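You operate a simulated robot arm through the tools that you are given. There is no shell and no other tool. Be economical: measure what you need, move in short steps, check, and stop when the job is done.

The job below is to be done with a simulated robot arm. You get a single attempt, and the scene is never put back.

JOB
Put one of the corner guards from the coin bench top on top of the yellow blotter.
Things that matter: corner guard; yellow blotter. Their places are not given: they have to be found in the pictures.

Only the result counts: the job must be done as asked and must still hold three seconds after the hand-in. Knocking over, shifting, dropping, spilling or breaking anything else fails it.

ROBOT AND FRAMES
A 7-joint arm with a two-finger parallel gripper, fixed in place. Base frame: the origin is at the foot of the arm, x ahead of it, y to its left, z up; the work surface is at about z = 0. Lengths are in mm, angles in rad, forces in N, time in s.
With the tool pointing down near the work surface it reaches from about 220 to 580 mm from the base axis. Its first joint turns from -1.152 to 1.152 rad. Payload 2.5 kg.
The TCP is the grasp point between the finger pads, 23 mm short of the fingertips. In the tool frame z runs along the fingers and y along their closing line. The gripper opens to 94 mm. The fingers are 38 mm wide and 10 mm thick; the gripper's body (54 by 96 mm) begins 39 mm behind the TCP.
Orientation is that of the tool frame in the base frame, as a unit quaternion [x, y, z, w]. With the fingers straight down and closing along the base's y, the tool's x points along the base's -x, its y along +y and its z along -z.

CONTROLS
- The arm moves only by the tool apply_moves. Its argument "motion" is a list of rows, each a list of 3 entries, a list of its own where there are three numbers: the turn, a rotation vector about the base's x, y, z in rad, then the shift along the base's x, y, z in cm, then the opening, from 0 (shut) to 1 (fully open). In form: [[[ax, ay, az], [dx, dy, dz], claw], ...]. A call has 1 to 8 rows; each row shifts and turns the commanded pose from where the row before left it. A row lasts 0.2 s, in which the tool goes at most 50 mm and 0.15 rad; a call with a longer step from one row to the next is refused whole, and so is a gripper value outside its range. A pose out of reach is approached as far as the arm can. The call stops where the force on the tool passes 40 N (or 10 N more than at its start, if that is more) or the arm is blocked; 0.2 s more then pass. The fingers move at their own pace (about 108 mm/s each) and stop on an object; they squeeze with about 43 N. The grip force told is the motor's: it shows also when the fingers shut on nothing. Time passes only in rows, and 0.2 s behind the last, so rows that do not move let the fingers close. It gives the time, the measured TCP pose, the force on the tool (base axes), the opening and the grip force at its end, in the units of the frame above (readings bear some noise), and new pictures: "show" is both (left out), scene, wrist or none.
- Cameras (640 x 400 px; columns grow to the right, rows downward): "scene" is fixed at [83.6, -399.5, 556.6]; the picture's right is [0.95, -0.30, 0.00], its down [-0.17, -0.53, -0.83] and it looks along [0.25, 0.79, -0.55] (base axes); focal length 318 px, centre (320, 200). "wrist" rides on the gripper at [-39, 0, -44] in the tool frame; the picture's right is [0.00, -1.00, 0.00], its down [0.97, 0.00, -0.24] and it looks along [0.24, 0.00, 0.97] (tool axes); focal length 218 px, centre (320, 200).
- measure_at(camera, pixels): for up to 12 pixels [column, row] of the newest picture of that camera ("zoom" is the newest enlarged one), the place [x, y, z] in the base frame of the surface seen there, good to about 2 mm, but the place of the scene camera against the robot may be out by one fixed shift of up to 25 mm in any direction. It takes no simulated time.
- enlarge(camera, box): a new picture of the part [left, top, right, bottom] of that camera's present view, enlarged. It takes no simulated time.
- job_done(): hands the job in; it is judged then, once.

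Work in short steps. Measure before you move; look again where a grasp or a placing could have gone wrong, and mend it. You have 60 turns and 120 pictures in all, those below and enlarged ones among them. Open the gripper and draw the arm clear of the work before you hand the job in, unless the task says otherwise; then end with one line.

The tools are called after ">>>" by a JSON object that holds its "name" and its "arguments". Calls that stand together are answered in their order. apply_moves: Moves the arm, as the interface text tells. Its arguments: {"type":"object","properties":{"motion":{"type":"array"},"show":{"type":"string","enum":["both","scene","wrist","none"]}},"required":["motion"]} The other tools are called the same way: measure_at (camera, pixels) gives the place of the surface under pixels of a picture; enlarge (camera, box) takes an enlarged picture of a part of a camera's view; job_done () hands the job in.

At the start:

```text
time_s: 0.0
eef_pos: [358.0, 95.5, 259.4]
tcp_rot: [0.0, 1.0, 0.001, 0.0]
wrist_force: [-0.4, -0.7, -0.2]
width: 94.0
gripper_force: 0.0
```

scene: 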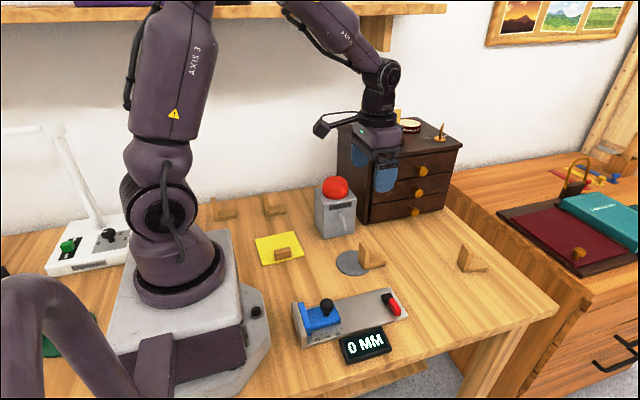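
wrist: 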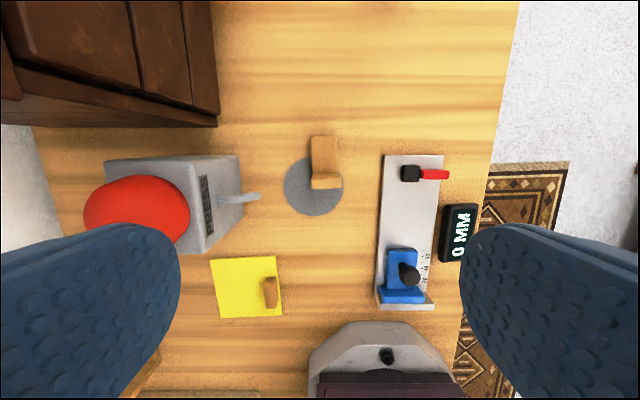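

I'll enlarge the scene around the blotter, the disk and the wooden L-shaped pieces so I can tell them apart.

>>> {"name": "enlarge", "arguments": {"camera": "scene", "box": [200, 180, 360, 280]}}

>>> {"name": "enlarge", "arguments": {"camera": "scene", "box": [330, 200, 510, 312]}}

>>> {"name": "enlarge", "arguments": {"camera": "wrist", "box": [180, 120, 380, 340]}}

>>> {"name": "enlarge", "arguments": {"camera": "scene", "box": [480, 120, 640, 280]}}

```text
4.00 times, centred on (280, 230) of scene
```

zoom: 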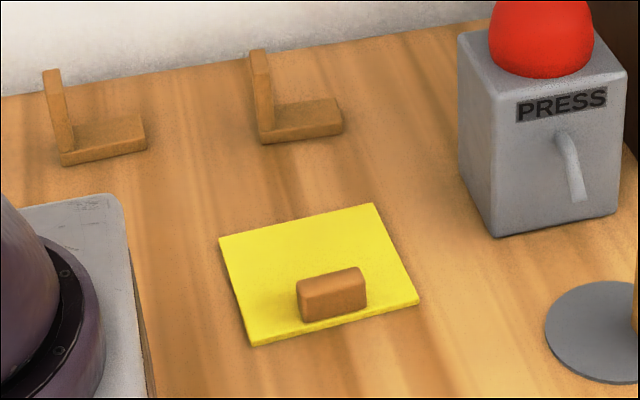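

```text
3.56 times, centred on (420, 256) of scene
```

zoom: 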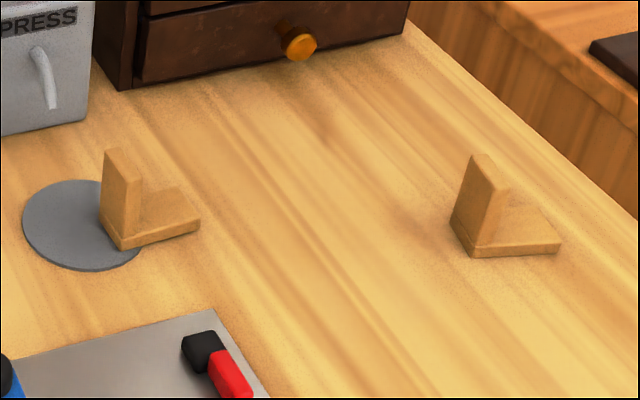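

```text
1.82 times, centred on (280, 230) of wrist
```

zoom: 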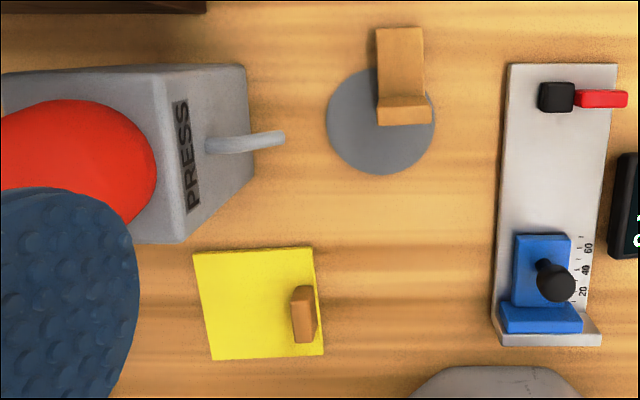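

```text
2.50 times, centred on (560, 200) of scene
```

zoom: 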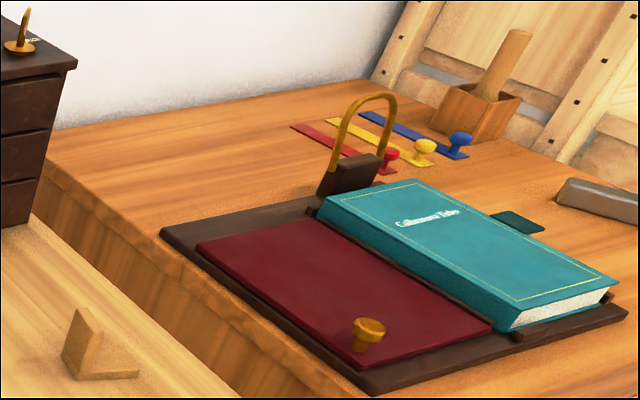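

There are four L-shaped guards. Two stand at the back left, one stands on the grey disk and one stands free on the right. A small block already sits on the blotter's near-right part. I'll measure the guards, the blotter and the block in both cameras to get the offset between them.

>>> {"name": "measure_at", "arguments": {"camera": "scene", "pixels": [[256, 240], [293, 232], [304, 254], [263, 265], [283, 249], [283, 257], [467, 246], [462, 268], [485, 268], [476, 262], [275, 195], [285, 211]]}}

>>> {"name": "measure_at", "arguments": {"camera": "wrist", "pixels": [[211, 260], [276, 257], [281, 316], [220, 317], [268, 292], [276, 292], [265, 279], [267, 307], [326, 178], [324, 155], [313, 138], [335, 138]]}}

>>> {"name": "measure_at", "arguments": {"camera": "scene", "pixels": [[213, 198], [216, 220], [236, 217], [225, 214], [267, 215], [265, 193], [285, 206], [295, 248], [276, 259], [371, 262], [361, 243], [383, 262]]}}

```text
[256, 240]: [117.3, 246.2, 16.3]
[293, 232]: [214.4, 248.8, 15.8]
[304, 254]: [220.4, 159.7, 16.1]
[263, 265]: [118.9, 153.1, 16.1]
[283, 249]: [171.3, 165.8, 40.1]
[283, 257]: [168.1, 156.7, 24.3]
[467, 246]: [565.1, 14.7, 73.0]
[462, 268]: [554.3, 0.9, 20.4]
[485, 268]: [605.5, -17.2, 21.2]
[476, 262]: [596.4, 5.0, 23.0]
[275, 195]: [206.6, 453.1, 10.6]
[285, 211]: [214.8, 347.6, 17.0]
```

```text
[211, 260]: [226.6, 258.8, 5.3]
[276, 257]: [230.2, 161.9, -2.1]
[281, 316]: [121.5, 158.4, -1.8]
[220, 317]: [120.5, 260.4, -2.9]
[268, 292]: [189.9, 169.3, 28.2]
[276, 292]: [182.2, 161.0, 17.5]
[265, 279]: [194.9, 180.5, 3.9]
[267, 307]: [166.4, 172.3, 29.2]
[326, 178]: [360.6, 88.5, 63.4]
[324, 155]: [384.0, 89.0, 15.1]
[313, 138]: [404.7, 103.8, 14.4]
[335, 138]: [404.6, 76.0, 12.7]
```

```text
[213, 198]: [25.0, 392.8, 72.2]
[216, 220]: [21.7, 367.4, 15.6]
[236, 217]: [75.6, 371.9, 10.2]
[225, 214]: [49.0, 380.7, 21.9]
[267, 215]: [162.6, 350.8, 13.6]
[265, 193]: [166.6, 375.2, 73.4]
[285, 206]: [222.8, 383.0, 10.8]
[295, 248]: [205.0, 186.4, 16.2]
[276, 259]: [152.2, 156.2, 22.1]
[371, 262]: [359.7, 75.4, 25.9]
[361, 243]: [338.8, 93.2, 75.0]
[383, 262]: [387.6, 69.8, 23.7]
```

The scene camera reads about 10 mm low in x and about 15 mm high in z compared with the wrist camera. The free guard on the right stands directly on the bench and touches nothing, so I want to use it if I can reach it. I'll move the wrist camera over it.

>>> {"name": "apply_moves", "arguments": {"motion": [[[0, 0, 0], [4, -3, 0], 1], [[0, 0, 0], [4, -3, 0], 1], [[0, 0, 0], [4, -2.5, 0], 1], [[0, 0, 0], [3, 0, 0], 1], [[0, 0, 0], [0, 0, 0], 1]]}}

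```text
time_s: 1.2
eef_pos: [508.4, 10.6, 260.9]
tcp_rot: [-0.001, 1.0, 0.0, 0.0]
wrist_force: [0.4, 0.9, -0.6]
width: 94.1
gripper_force: 0.1
```

scene: 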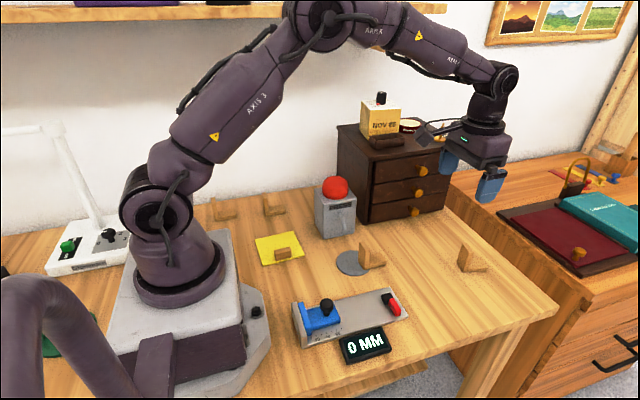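
wrist: 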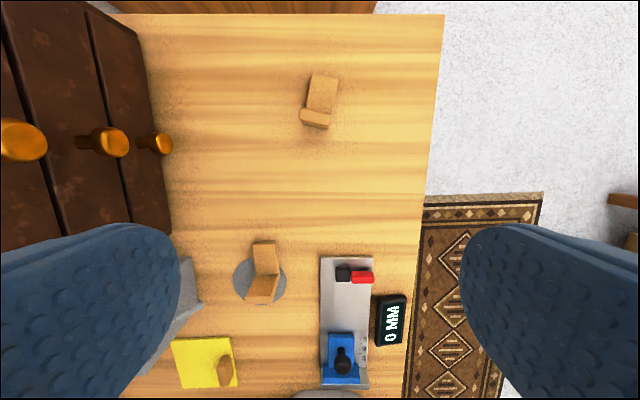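

>>> {"name": "enlarge", "arguments": {"camera": "wrist", "box": [270, 55, 370, 145]}}

>>> {"name": "measure_at", "arguments": {"camera": "wrist", "pixels": [[302, 119], [328, 125], [305, 111], [330, 114], [322, 95], [336, 79], [314, 76], [266, 290], [264, 265], [264, 243], [200, 365], [290, 130]]}}

```text
4.44 times, centred on (320, 100) of wrist
```

zoom: 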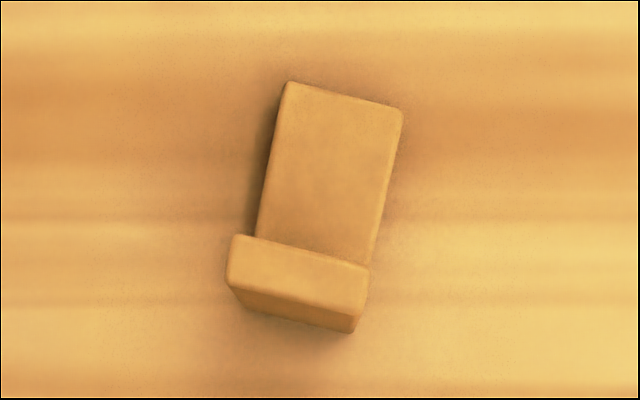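

```text
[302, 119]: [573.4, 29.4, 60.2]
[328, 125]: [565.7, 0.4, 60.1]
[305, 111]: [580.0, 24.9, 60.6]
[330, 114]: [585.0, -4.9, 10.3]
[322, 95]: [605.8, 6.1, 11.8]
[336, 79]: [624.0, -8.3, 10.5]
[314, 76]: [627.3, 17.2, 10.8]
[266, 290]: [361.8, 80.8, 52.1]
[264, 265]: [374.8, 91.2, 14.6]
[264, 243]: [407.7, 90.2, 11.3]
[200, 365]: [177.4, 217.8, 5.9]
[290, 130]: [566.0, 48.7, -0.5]
```

The plate top centre is near (573, 14, 61), and its long edge is turned about -0.24 rad from y. I'll hover above it at z≈120 with that yaw and look again.

>>> {"name": "apply_moves", "arguments": {"motion": [[[0, 0, -0.12], [3, 0.3, -2], 1], [[0, 0, -0.12], [3.1, 0, -3], 1], [[0, 0, 0], [0, 0, -4.5], 1], [[0, 0, 0], [0, 0, -4.5], 1], [[0, 0, 0], [0, 0, 0], 1]], "show": "wrist"}}

```text
time_s: 2.4
eef_pos: [567.9, 14.3, 120.2]
tcp_rot: [0.119, 0.993, 0.0, 0.0]
wrist_force: [-0.7, 0.8, -1.4]
width: 93.7
gripper_force: 0.0
```

wrist: 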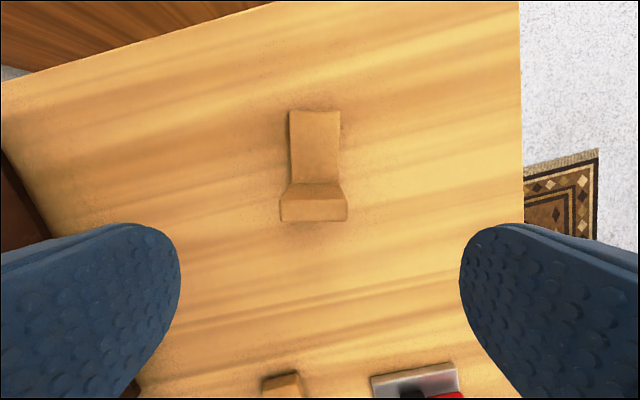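

The yaw now lines up with the guard. I'll measure the top of its plate.

>>> {"name": "measure_at", "arguments": {"camera": "wrist", "pixels": [[284, 210], [343, 210], [313, 210], [313, 201], [313, 219], [292, 188], [338, 188], [313, 150]]}}

>>> {"name": "enlarge", "arguments": {"camera": "wrist", "box": [264, 100, 364, 230]}}

```text
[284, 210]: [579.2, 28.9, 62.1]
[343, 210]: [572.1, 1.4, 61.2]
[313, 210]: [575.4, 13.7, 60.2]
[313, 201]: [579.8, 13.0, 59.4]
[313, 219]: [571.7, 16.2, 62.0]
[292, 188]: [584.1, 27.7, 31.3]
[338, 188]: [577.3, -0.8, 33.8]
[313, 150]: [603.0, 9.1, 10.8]
```

```text
3.08 times, centred on (314, 165) of wrist
```

zoom: 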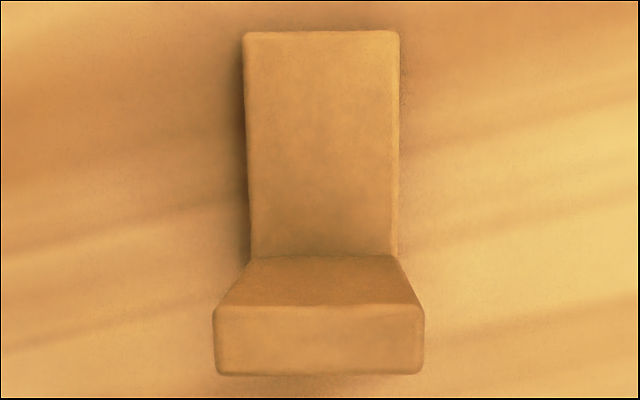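

The plate centre is at about (575.5, 14.5). I'll shift 7 mm in x, come down to z≈41 so the tips stay above the 11 mm foot, then close.

>>> {"name": "apply_moves", "arguments": {"motion": [[[0, 0, 0], [0.7, 0.05, -2], 1], [[0, 0, 0], [0, 0, -2.5], 1], [[0, 0, 0], [0, 0, -2.4], 1], [[0, 0, 0], [0, 0, -1], 1], [[0, 0, 0], [0, 0, 0], 1]]}}

```text
time_s: 3.6
eef_pos: [575.0, 14.7, 40.9]
tcp_rot: [0.121, 0.993, 0.0, -0.001]
wrist_force: [-0.2, 0.3, 0.7]
width: 94.0
gripper_force: 0.0
```

scene: 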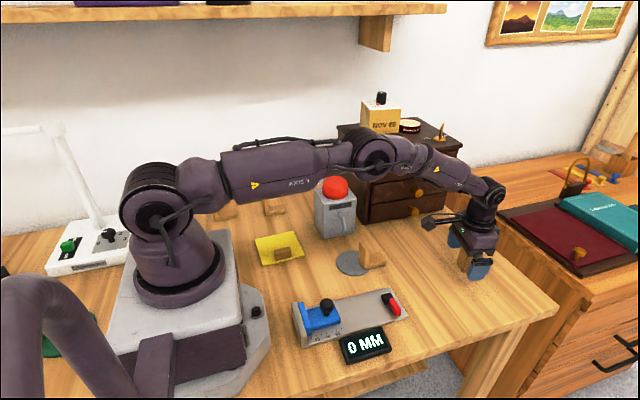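
wrist: 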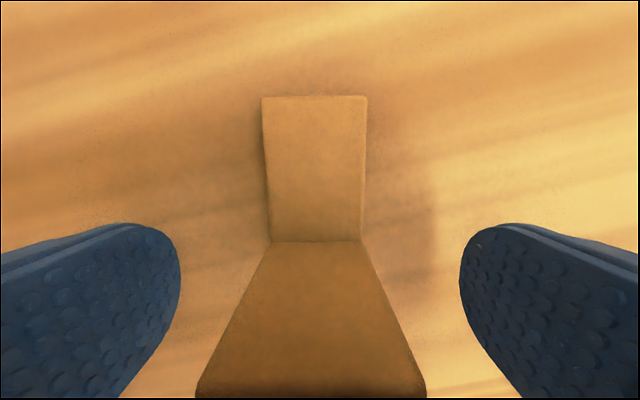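

The plate is between the fingers, so I'll close.

>>> {"name": "apply_moves", "arguments": {"motion": [[[0, 0, 0], [0, 0, 0], 0.25], [[0, 0, 0], [0, 0, 0], 0.1], [[0, 0, 0], [0, 0, 0], 0], [[0, 0, 0], [0, 0, 0], 0]], "show": "wrist"}}

```text
time_s: 4.6
eef_pos: [575.7, 14.4, 39.9]
tcp_rot: [0.12, 0.993, -0.001, 0.0]
wrist_force: [0.3, -0.9, 0.6]
width: 32.9
gripper_force: 42.9
```

wrist: 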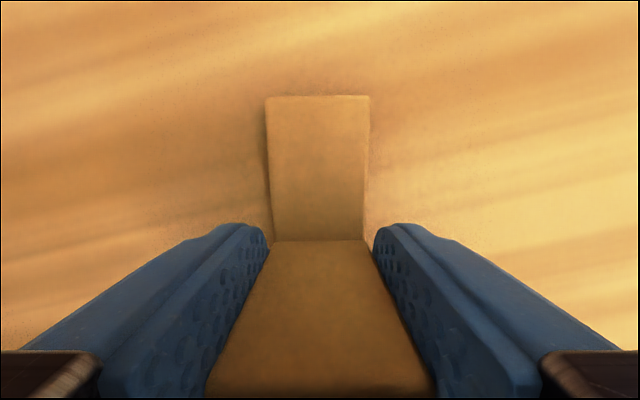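

It's held, with the opening at 33 mm and 43 N of grip. I'll lift straight up.

>>> {"name": "apply_moves", "arguments": {"motion": [[[0, 0, 0], [0, 0, 1.5], 0], [[0, 0, 0], [0, 0, 3.5], 0], [[0, 0, 0], [-1, 0, 4.5], 0], [[0, 0, 0], [-2, 0, 4.5], 0], [[0, 0, 0], [-2, 0, 4.5], 0], [[0, 0, 0], [-3, 0, 2.5], 0], [[0, 0, 0], [0, 0, 0], 0]]}}

```text
time_s: 6.2
eef_pos: [495.5, 12.8, 250.7]
tcp_rot: [0.121, 0.993, 0.0, 0.0]
wrist_force: [-0.4, 0.5, -0.4]
width: 33.2
gripper_force: 43.2
```

scene: 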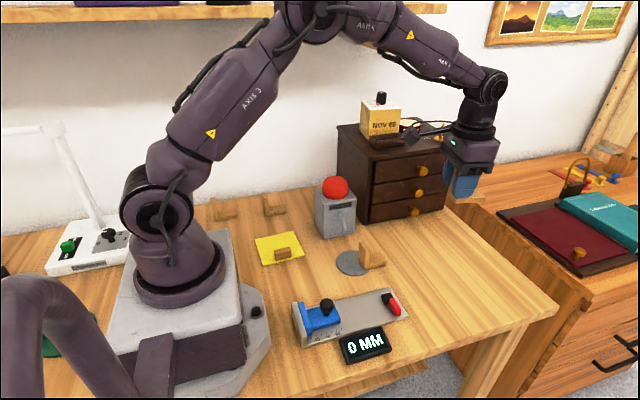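
wrist: 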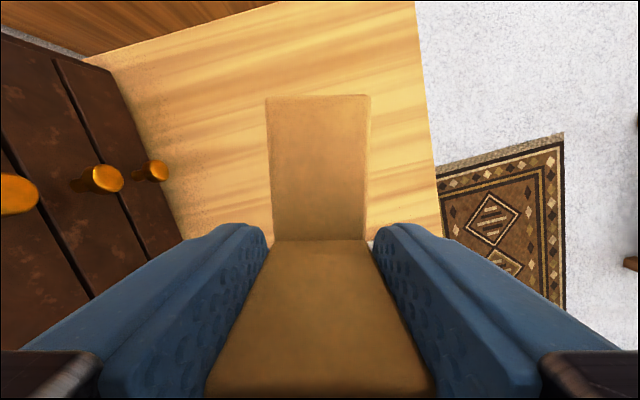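

The guard is held steady. I'll draw back along x at this height and undo the yaw.

>>> {"name": "apply_moves", "arguments": {"motion": [[[0, 0, 0.12], [-4, 0, 0], 0], [[0, 0, 0.12], [-4.5, 0, 0], 0], [[0, 0, 0], [-4.5, 0.5, 0], 0], [[0, 0, 0], [-4.5, 1.5, 0], 0], [[0, 0, 0], [-3, 3, 0], 0], [[0, 0, 0], [-2.5, 3.5, 0], 0], [[0, 0, 0], [0, 0, 0], 0]]}}

```text
time_s: 7.8
eef_pos: [265.8, 100.0, 250.1]
tcp_rot: [0.0, 1.0, -0.001, 0.0]
wrist_force: [0.1, -0.3, -0.3]
width: 33.2
gripper_force: 43.1
```

scene: 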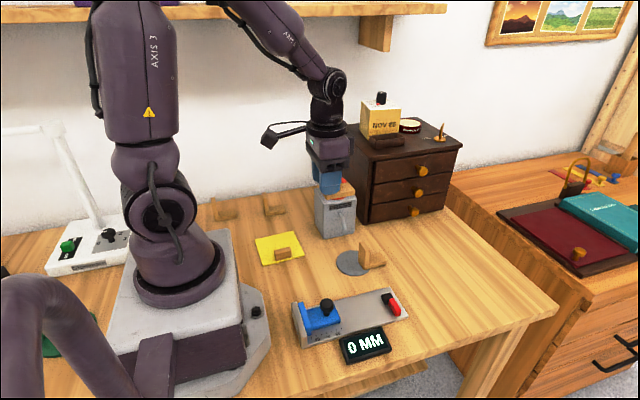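
wrist: 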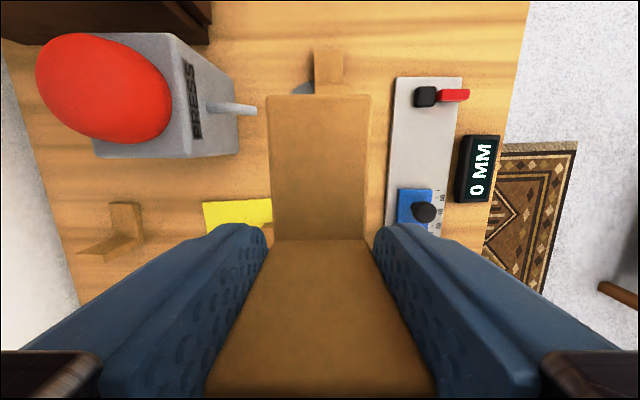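

Before lowering I'll measure the button box and the visible far edge of the blotter to check clearance.

>>> {"name": "measure_at", "arguments": {"camera": "wrist", "pixels": [[204, 203], [271, 199], [100, 150], [185, 150], [238, 153], [100, 95], [110, 130], [125, 205], [125, 240], [85, 250], [190, 50], [250, 108]]}}

>>> {"name": "measure_at", "arguments": {"camera": "scene", "pixels": [[257, 241], [292, 234], [302, 253], [264, 263], [276, 251], [290, 247], [325, 236], [317, 205], [354, 232]]}}

```text
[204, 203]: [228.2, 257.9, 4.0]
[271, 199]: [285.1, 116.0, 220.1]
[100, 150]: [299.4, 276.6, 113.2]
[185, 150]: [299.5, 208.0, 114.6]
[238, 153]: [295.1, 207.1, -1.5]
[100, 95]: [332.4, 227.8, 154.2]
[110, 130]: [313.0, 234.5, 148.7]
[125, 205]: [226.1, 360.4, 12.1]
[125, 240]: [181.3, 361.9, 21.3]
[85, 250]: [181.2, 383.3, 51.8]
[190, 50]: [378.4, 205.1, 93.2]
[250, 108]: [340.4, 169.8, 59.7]
```

```text
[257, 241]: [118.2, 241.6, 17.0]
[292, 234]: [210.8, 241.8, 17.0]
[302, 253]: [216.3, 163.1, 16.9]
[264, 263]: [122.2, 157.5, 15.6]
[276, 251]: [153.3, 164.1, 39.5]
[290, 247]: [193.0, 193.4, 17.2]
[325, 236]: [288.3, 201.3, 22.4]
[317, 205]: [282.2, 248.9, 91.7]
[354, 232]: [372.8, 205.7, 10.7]
```

The box starts at x≈298, so it is well clear. The blotter spans about x 122–228 and y 160–258, with the block at y<185. I'll aim the TCP at (152, 226), which puts the foot over x 148–207, and move above that point first.

>>> {"name": "apply_moves", "arguments": {"motion": [[[0, 0, 0], [-2.8, 3.1, 0], 0], [[0, 0, 0], [-2.8, 3.1, 0], 0], [[0, 0, 0], [-2.8, 3.2, 0], 0], [[0, 0, 0], [-3, 3.2, 0], 0], [[0, 0, 0], [0, 0, -4], 0], [[0, 0, 0], [0, 0, -4], 0], [[0, 0, 0], [0, 0, 0], 0]]}}

```text
time_s: 9.4
eef_pos: [151.2, 225.2, 170.7]
tcp_rot: [0.001, 1.0, 0.0, 0.0]
wrist_force: [0.8, 0.6, 0.3]
width: 33.1
gripper_force: 42.6
```

scene: 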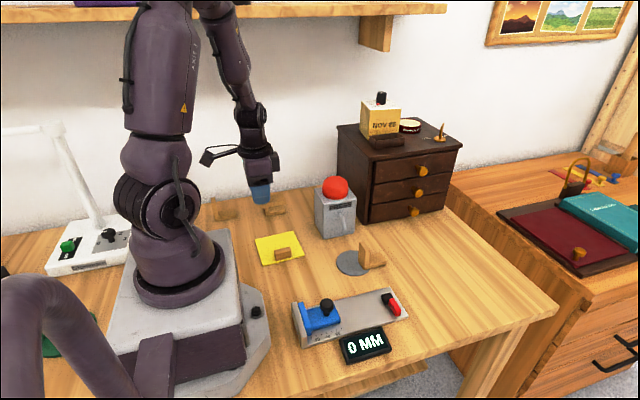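
wrist: 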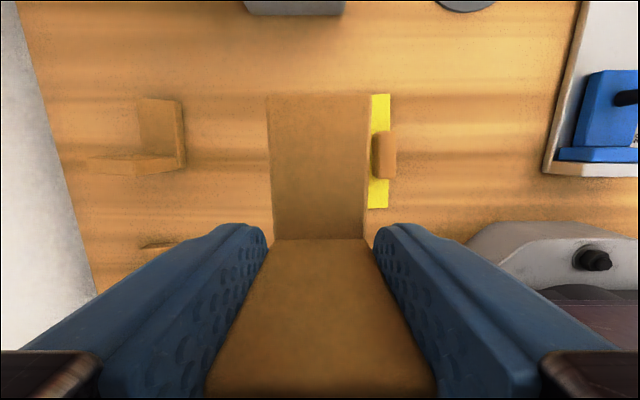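

I'm over the target. I'll lower to z≈65 and compare the guard with the blotter edges.

>>> {"name": "apply_moves", "arguments": {"motion": [[[0, 0, 0], [0, 0, -4], 0], [[0, 0, 0], [0, 0, -4], 0], [[0, 0, 0], [0, 0, -2.5], 0], [[0, 0, 0], [0, 0, 0], 0]]}}

>>> {"name": "enlarge", "arguments": {"camera": "scene", "box": [220, 180, 348, 280]}}

>>> {"name": "enlarge", "arguments": {"camera": "wrist", "box": [180, 60, 460, 260]}}

```text
time_s: 10.4
eef_pos: [152.1, 226.1, 65.3]
tcp_rot: [0.0, 1.0, 0.0, 0.0]
wrist_force: [-0.5, -0.2, -0.3]
width: 33.5
gripper_force: 43.2
```

scene: 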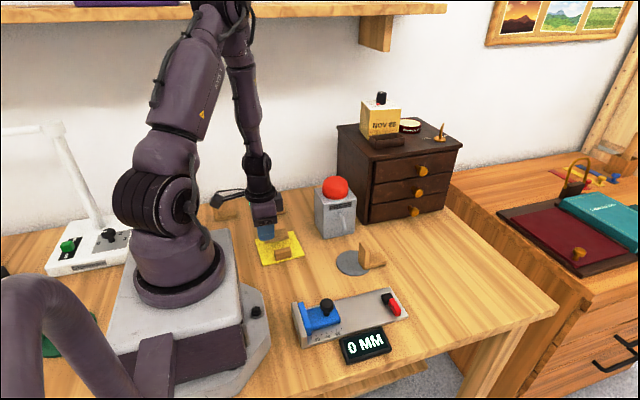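
wrist: 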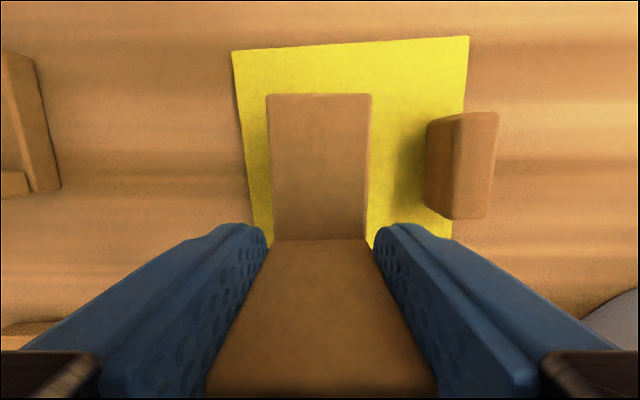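

```text
4.00 times, centred on (284, 230) of scene
```

zoom: 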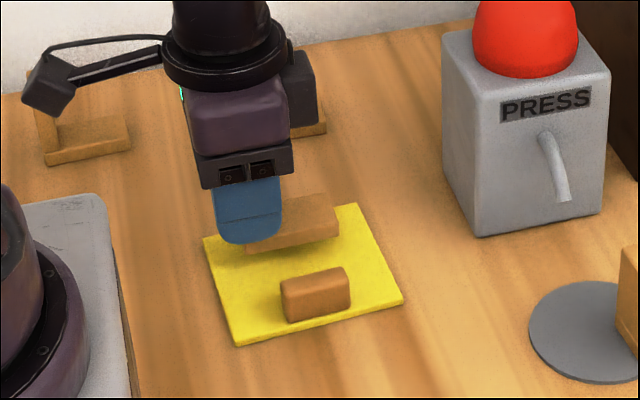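

```text
2.00 times, centred on (320, 160) of wrist
```

zoom: 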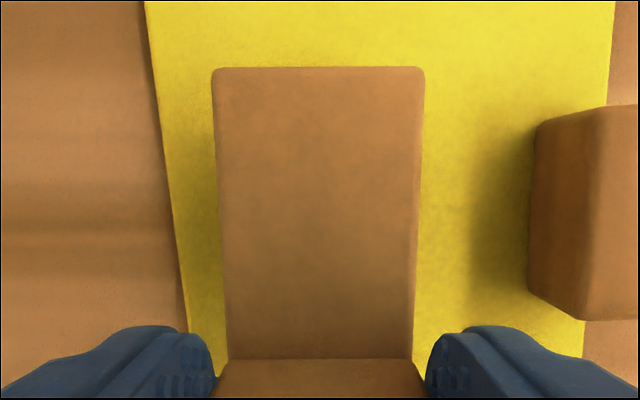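

I'll measure the blotter's edges and the inner face of the block here at close range.

>>> {"name": "measure_at", "arguments": {"camera": "wrist", "pixels": [[236, 56], [465, 41], [252, 190], [259, 220], [449, 232], [428, 205], [430, 128], [460, 160], [270, 98], [368, 98], [320, 60], [400, 200]]}}

```text
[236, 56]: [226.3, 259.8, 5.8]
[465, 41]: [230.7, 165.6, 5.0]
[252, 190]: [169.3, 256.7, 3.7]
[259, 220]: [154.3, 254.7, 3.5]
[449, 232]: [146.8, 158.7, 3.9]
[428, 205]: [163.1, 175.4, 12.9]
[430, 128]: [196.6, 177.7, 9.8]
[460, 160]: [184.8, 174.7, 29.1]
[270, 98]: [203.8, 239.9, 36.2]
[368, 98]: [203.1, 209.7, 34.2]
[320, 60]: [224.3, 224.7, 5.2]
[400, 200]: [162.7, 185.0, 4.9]
```

The guard spans y 210–240 and x 146–204, all inside the blotter. I'll nudge 5 mm in x to centre it, then lower about 19 mm, easing off near contact.

>>> {"name": "apply_moves", "arguments": {"motion": [[[0, 0, 0], [0.5, 0, -0.6], 0], [[0, 0, 0], [0, 0, -0.8], 0], [[0, 0, 0], [0, 0, -0.3], 0], [[0, 0, 0], [0, 0, -0.1], 0], [[0, 0, 0], [0, 0, 0], 0]], "show": "wrist"}}

>>> {"name": "enlarge", "arguments": {"camera": "scene", "box": [220, 180, 348, 280]}}

```text
time_s: 11.6
eef_pos: [156.3, 224.0, 47.1]
tcp_rot: [0.0, 1.0, 0.0, 0.001]
wrist_force: [-0.3, 0.2, -0.4]
width: 33.1
gripper_force: 42.9
```

wrist: 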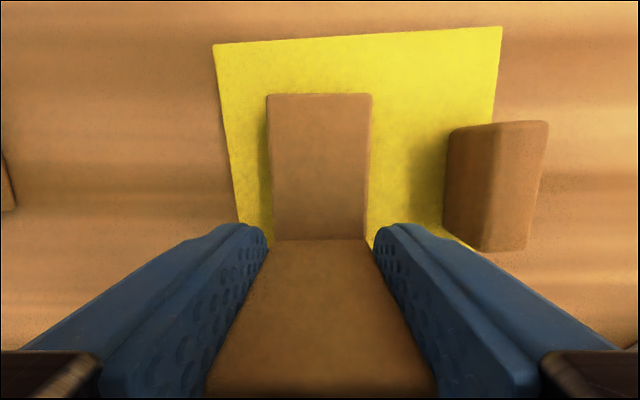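

```text
4.00 times, centred on (284, 230) of scene
```

zoom: 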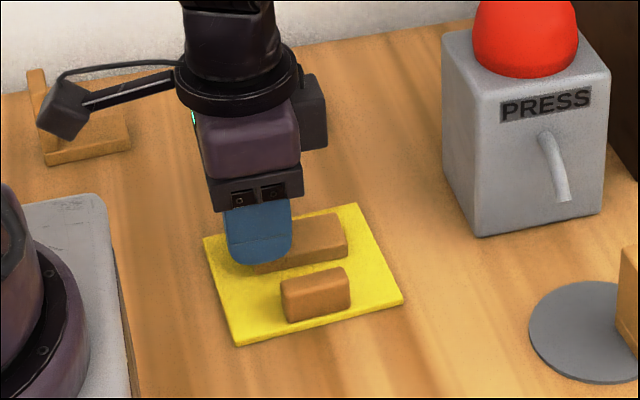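

Still no contact force, so I'll go down in 1 mm steps.

>>> {"name": "apply_moves", "arguments": {"motion": [[[0, 0, 0], [0, 0, -0.1], 0], [[0, 0, 0], [0, 0, 0], 0]], "show": "none"}}

>>> {"name": "apply_moves", "arguments": {"motion": [[[0, 0, 0], [0, 0, -0.1], 0], [[0, 0, 0], [0, 0, 0], 0]], "show": "none"}}

```text
time_s: 12.2
eef_pos: [156.5, 225.8, 46.2]
tcp_rot: [0.0, 1.0, 0.0, 0.0]
wrist_force: [-1.2, -1.7, 12.0]
width: 32.9
gripper_force: 42.6
```

```text
time_s: 12.8
eef_pos: [156.1, 225.0, 44.2]
tcp_rot: [0.0, 1.0, 0.001, 0.001]
wrist_force: [-4.8, -2.0, 36.4]
width: 33.0
gripper_force: 42.9
```

It's in contact, reading 36 N. I'll ease up 1.5 mm, then open only to about 52 mm so the finger stays clear of the block.

>>> {"name": "apply_moves", "arguments": {"motion": [[[0, 0, 0], [0, 0, 0.15], 0], [[0, 0, 0], [0, 0, 0], 0.4], [[0, 0, 0], [0, 0, 0], 0.5], [[0, 0, 0], [0, 0, 0], 0.55], [[0, 0, 0], [0, 0, 0], 0.55]]}}

```text
time_s: 14.0
eef_pos: [156.5, 224.5, 46.4]
tcp_rot: [0.001, 1.0, 0.0, 0.0]
wrist_force: [-0.1, 0.6, 0.2]
width: 51.5
gripper_force: 0.1
```

scene: 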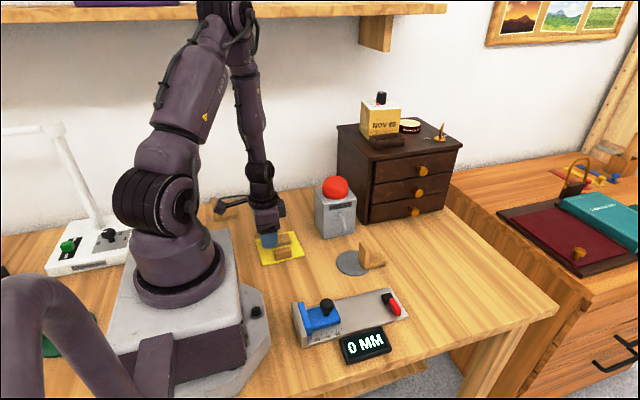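
wrist: 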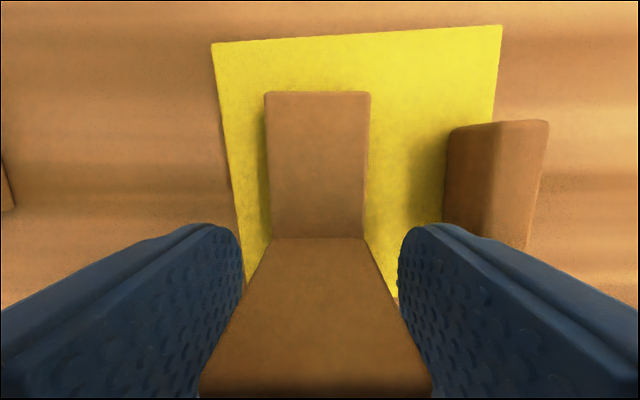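

It's released and standing. I'll raise straight up, then draw away forward.

>>> {"name": "apply_moves", "arguments": {"motion": [[[0, 0, 0], [0, 0, 2], 0.55], [[0, 0, 0], [0, 0, 4], 0.55], [[0, 0, 0], [0, 0, 4.5], 0.55], [[0, 0, 0], [0, 0, 4.5], 0.55], [[0, 0, 0], [0, 0, 4.5], 0.55], [[0, 0, 0], [3, -3, 1], 0.8], [[0, 0, 0], [3, -3, 0], 1], [[0, 0, 0], [3, -3, 0], 1]]}}

>>> {"name": "enlarge", "arguments": {"camera": "scene", "box": [200, 180, 360, 280]}}

```text
time_s: 15.8
eef_pos: [246.4, 134.0, 251.7]
tcp_rot: [-0.001, 1.0, -0.001, 0.0]
wrist_force: [0.6, 0.4, 0.3]
width: 94.2
gripper_force: 0.0
```

scene: 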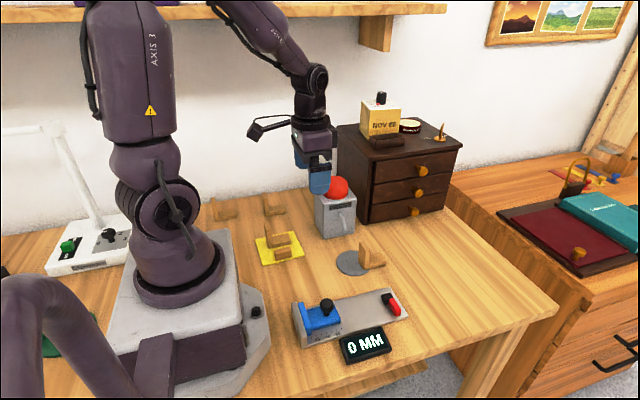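
wrist: 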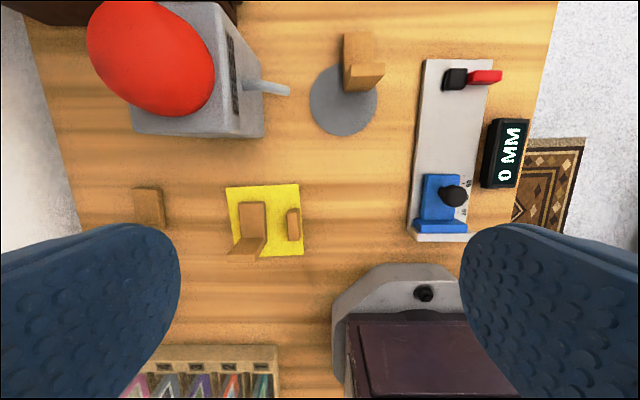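

```text
4.00 times, centred on (280, 230) of scene
```

zoom: 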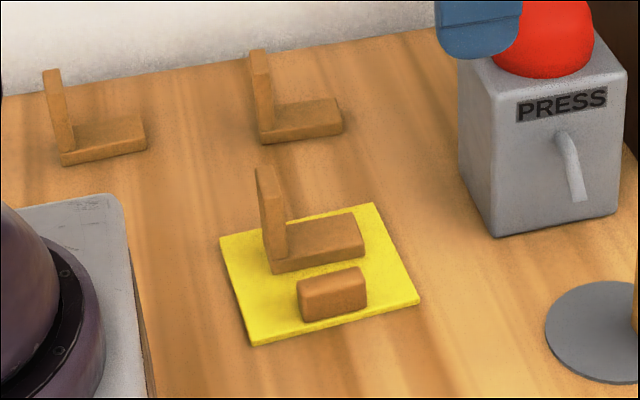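

The guard stands upright and entirely on the blotter. The block and the blotter haven't moved, and the arm is clear with the gripper open, so I'll hand the job in.

>>> {"name": "job_done", "arguments": {}}

```text
The job is handed in.
```

I put one corner guard, the free-standing one from the right side of the bench, upright on the yellow blotter. Nothing else moved in the last pictures, and I've handed the job in.
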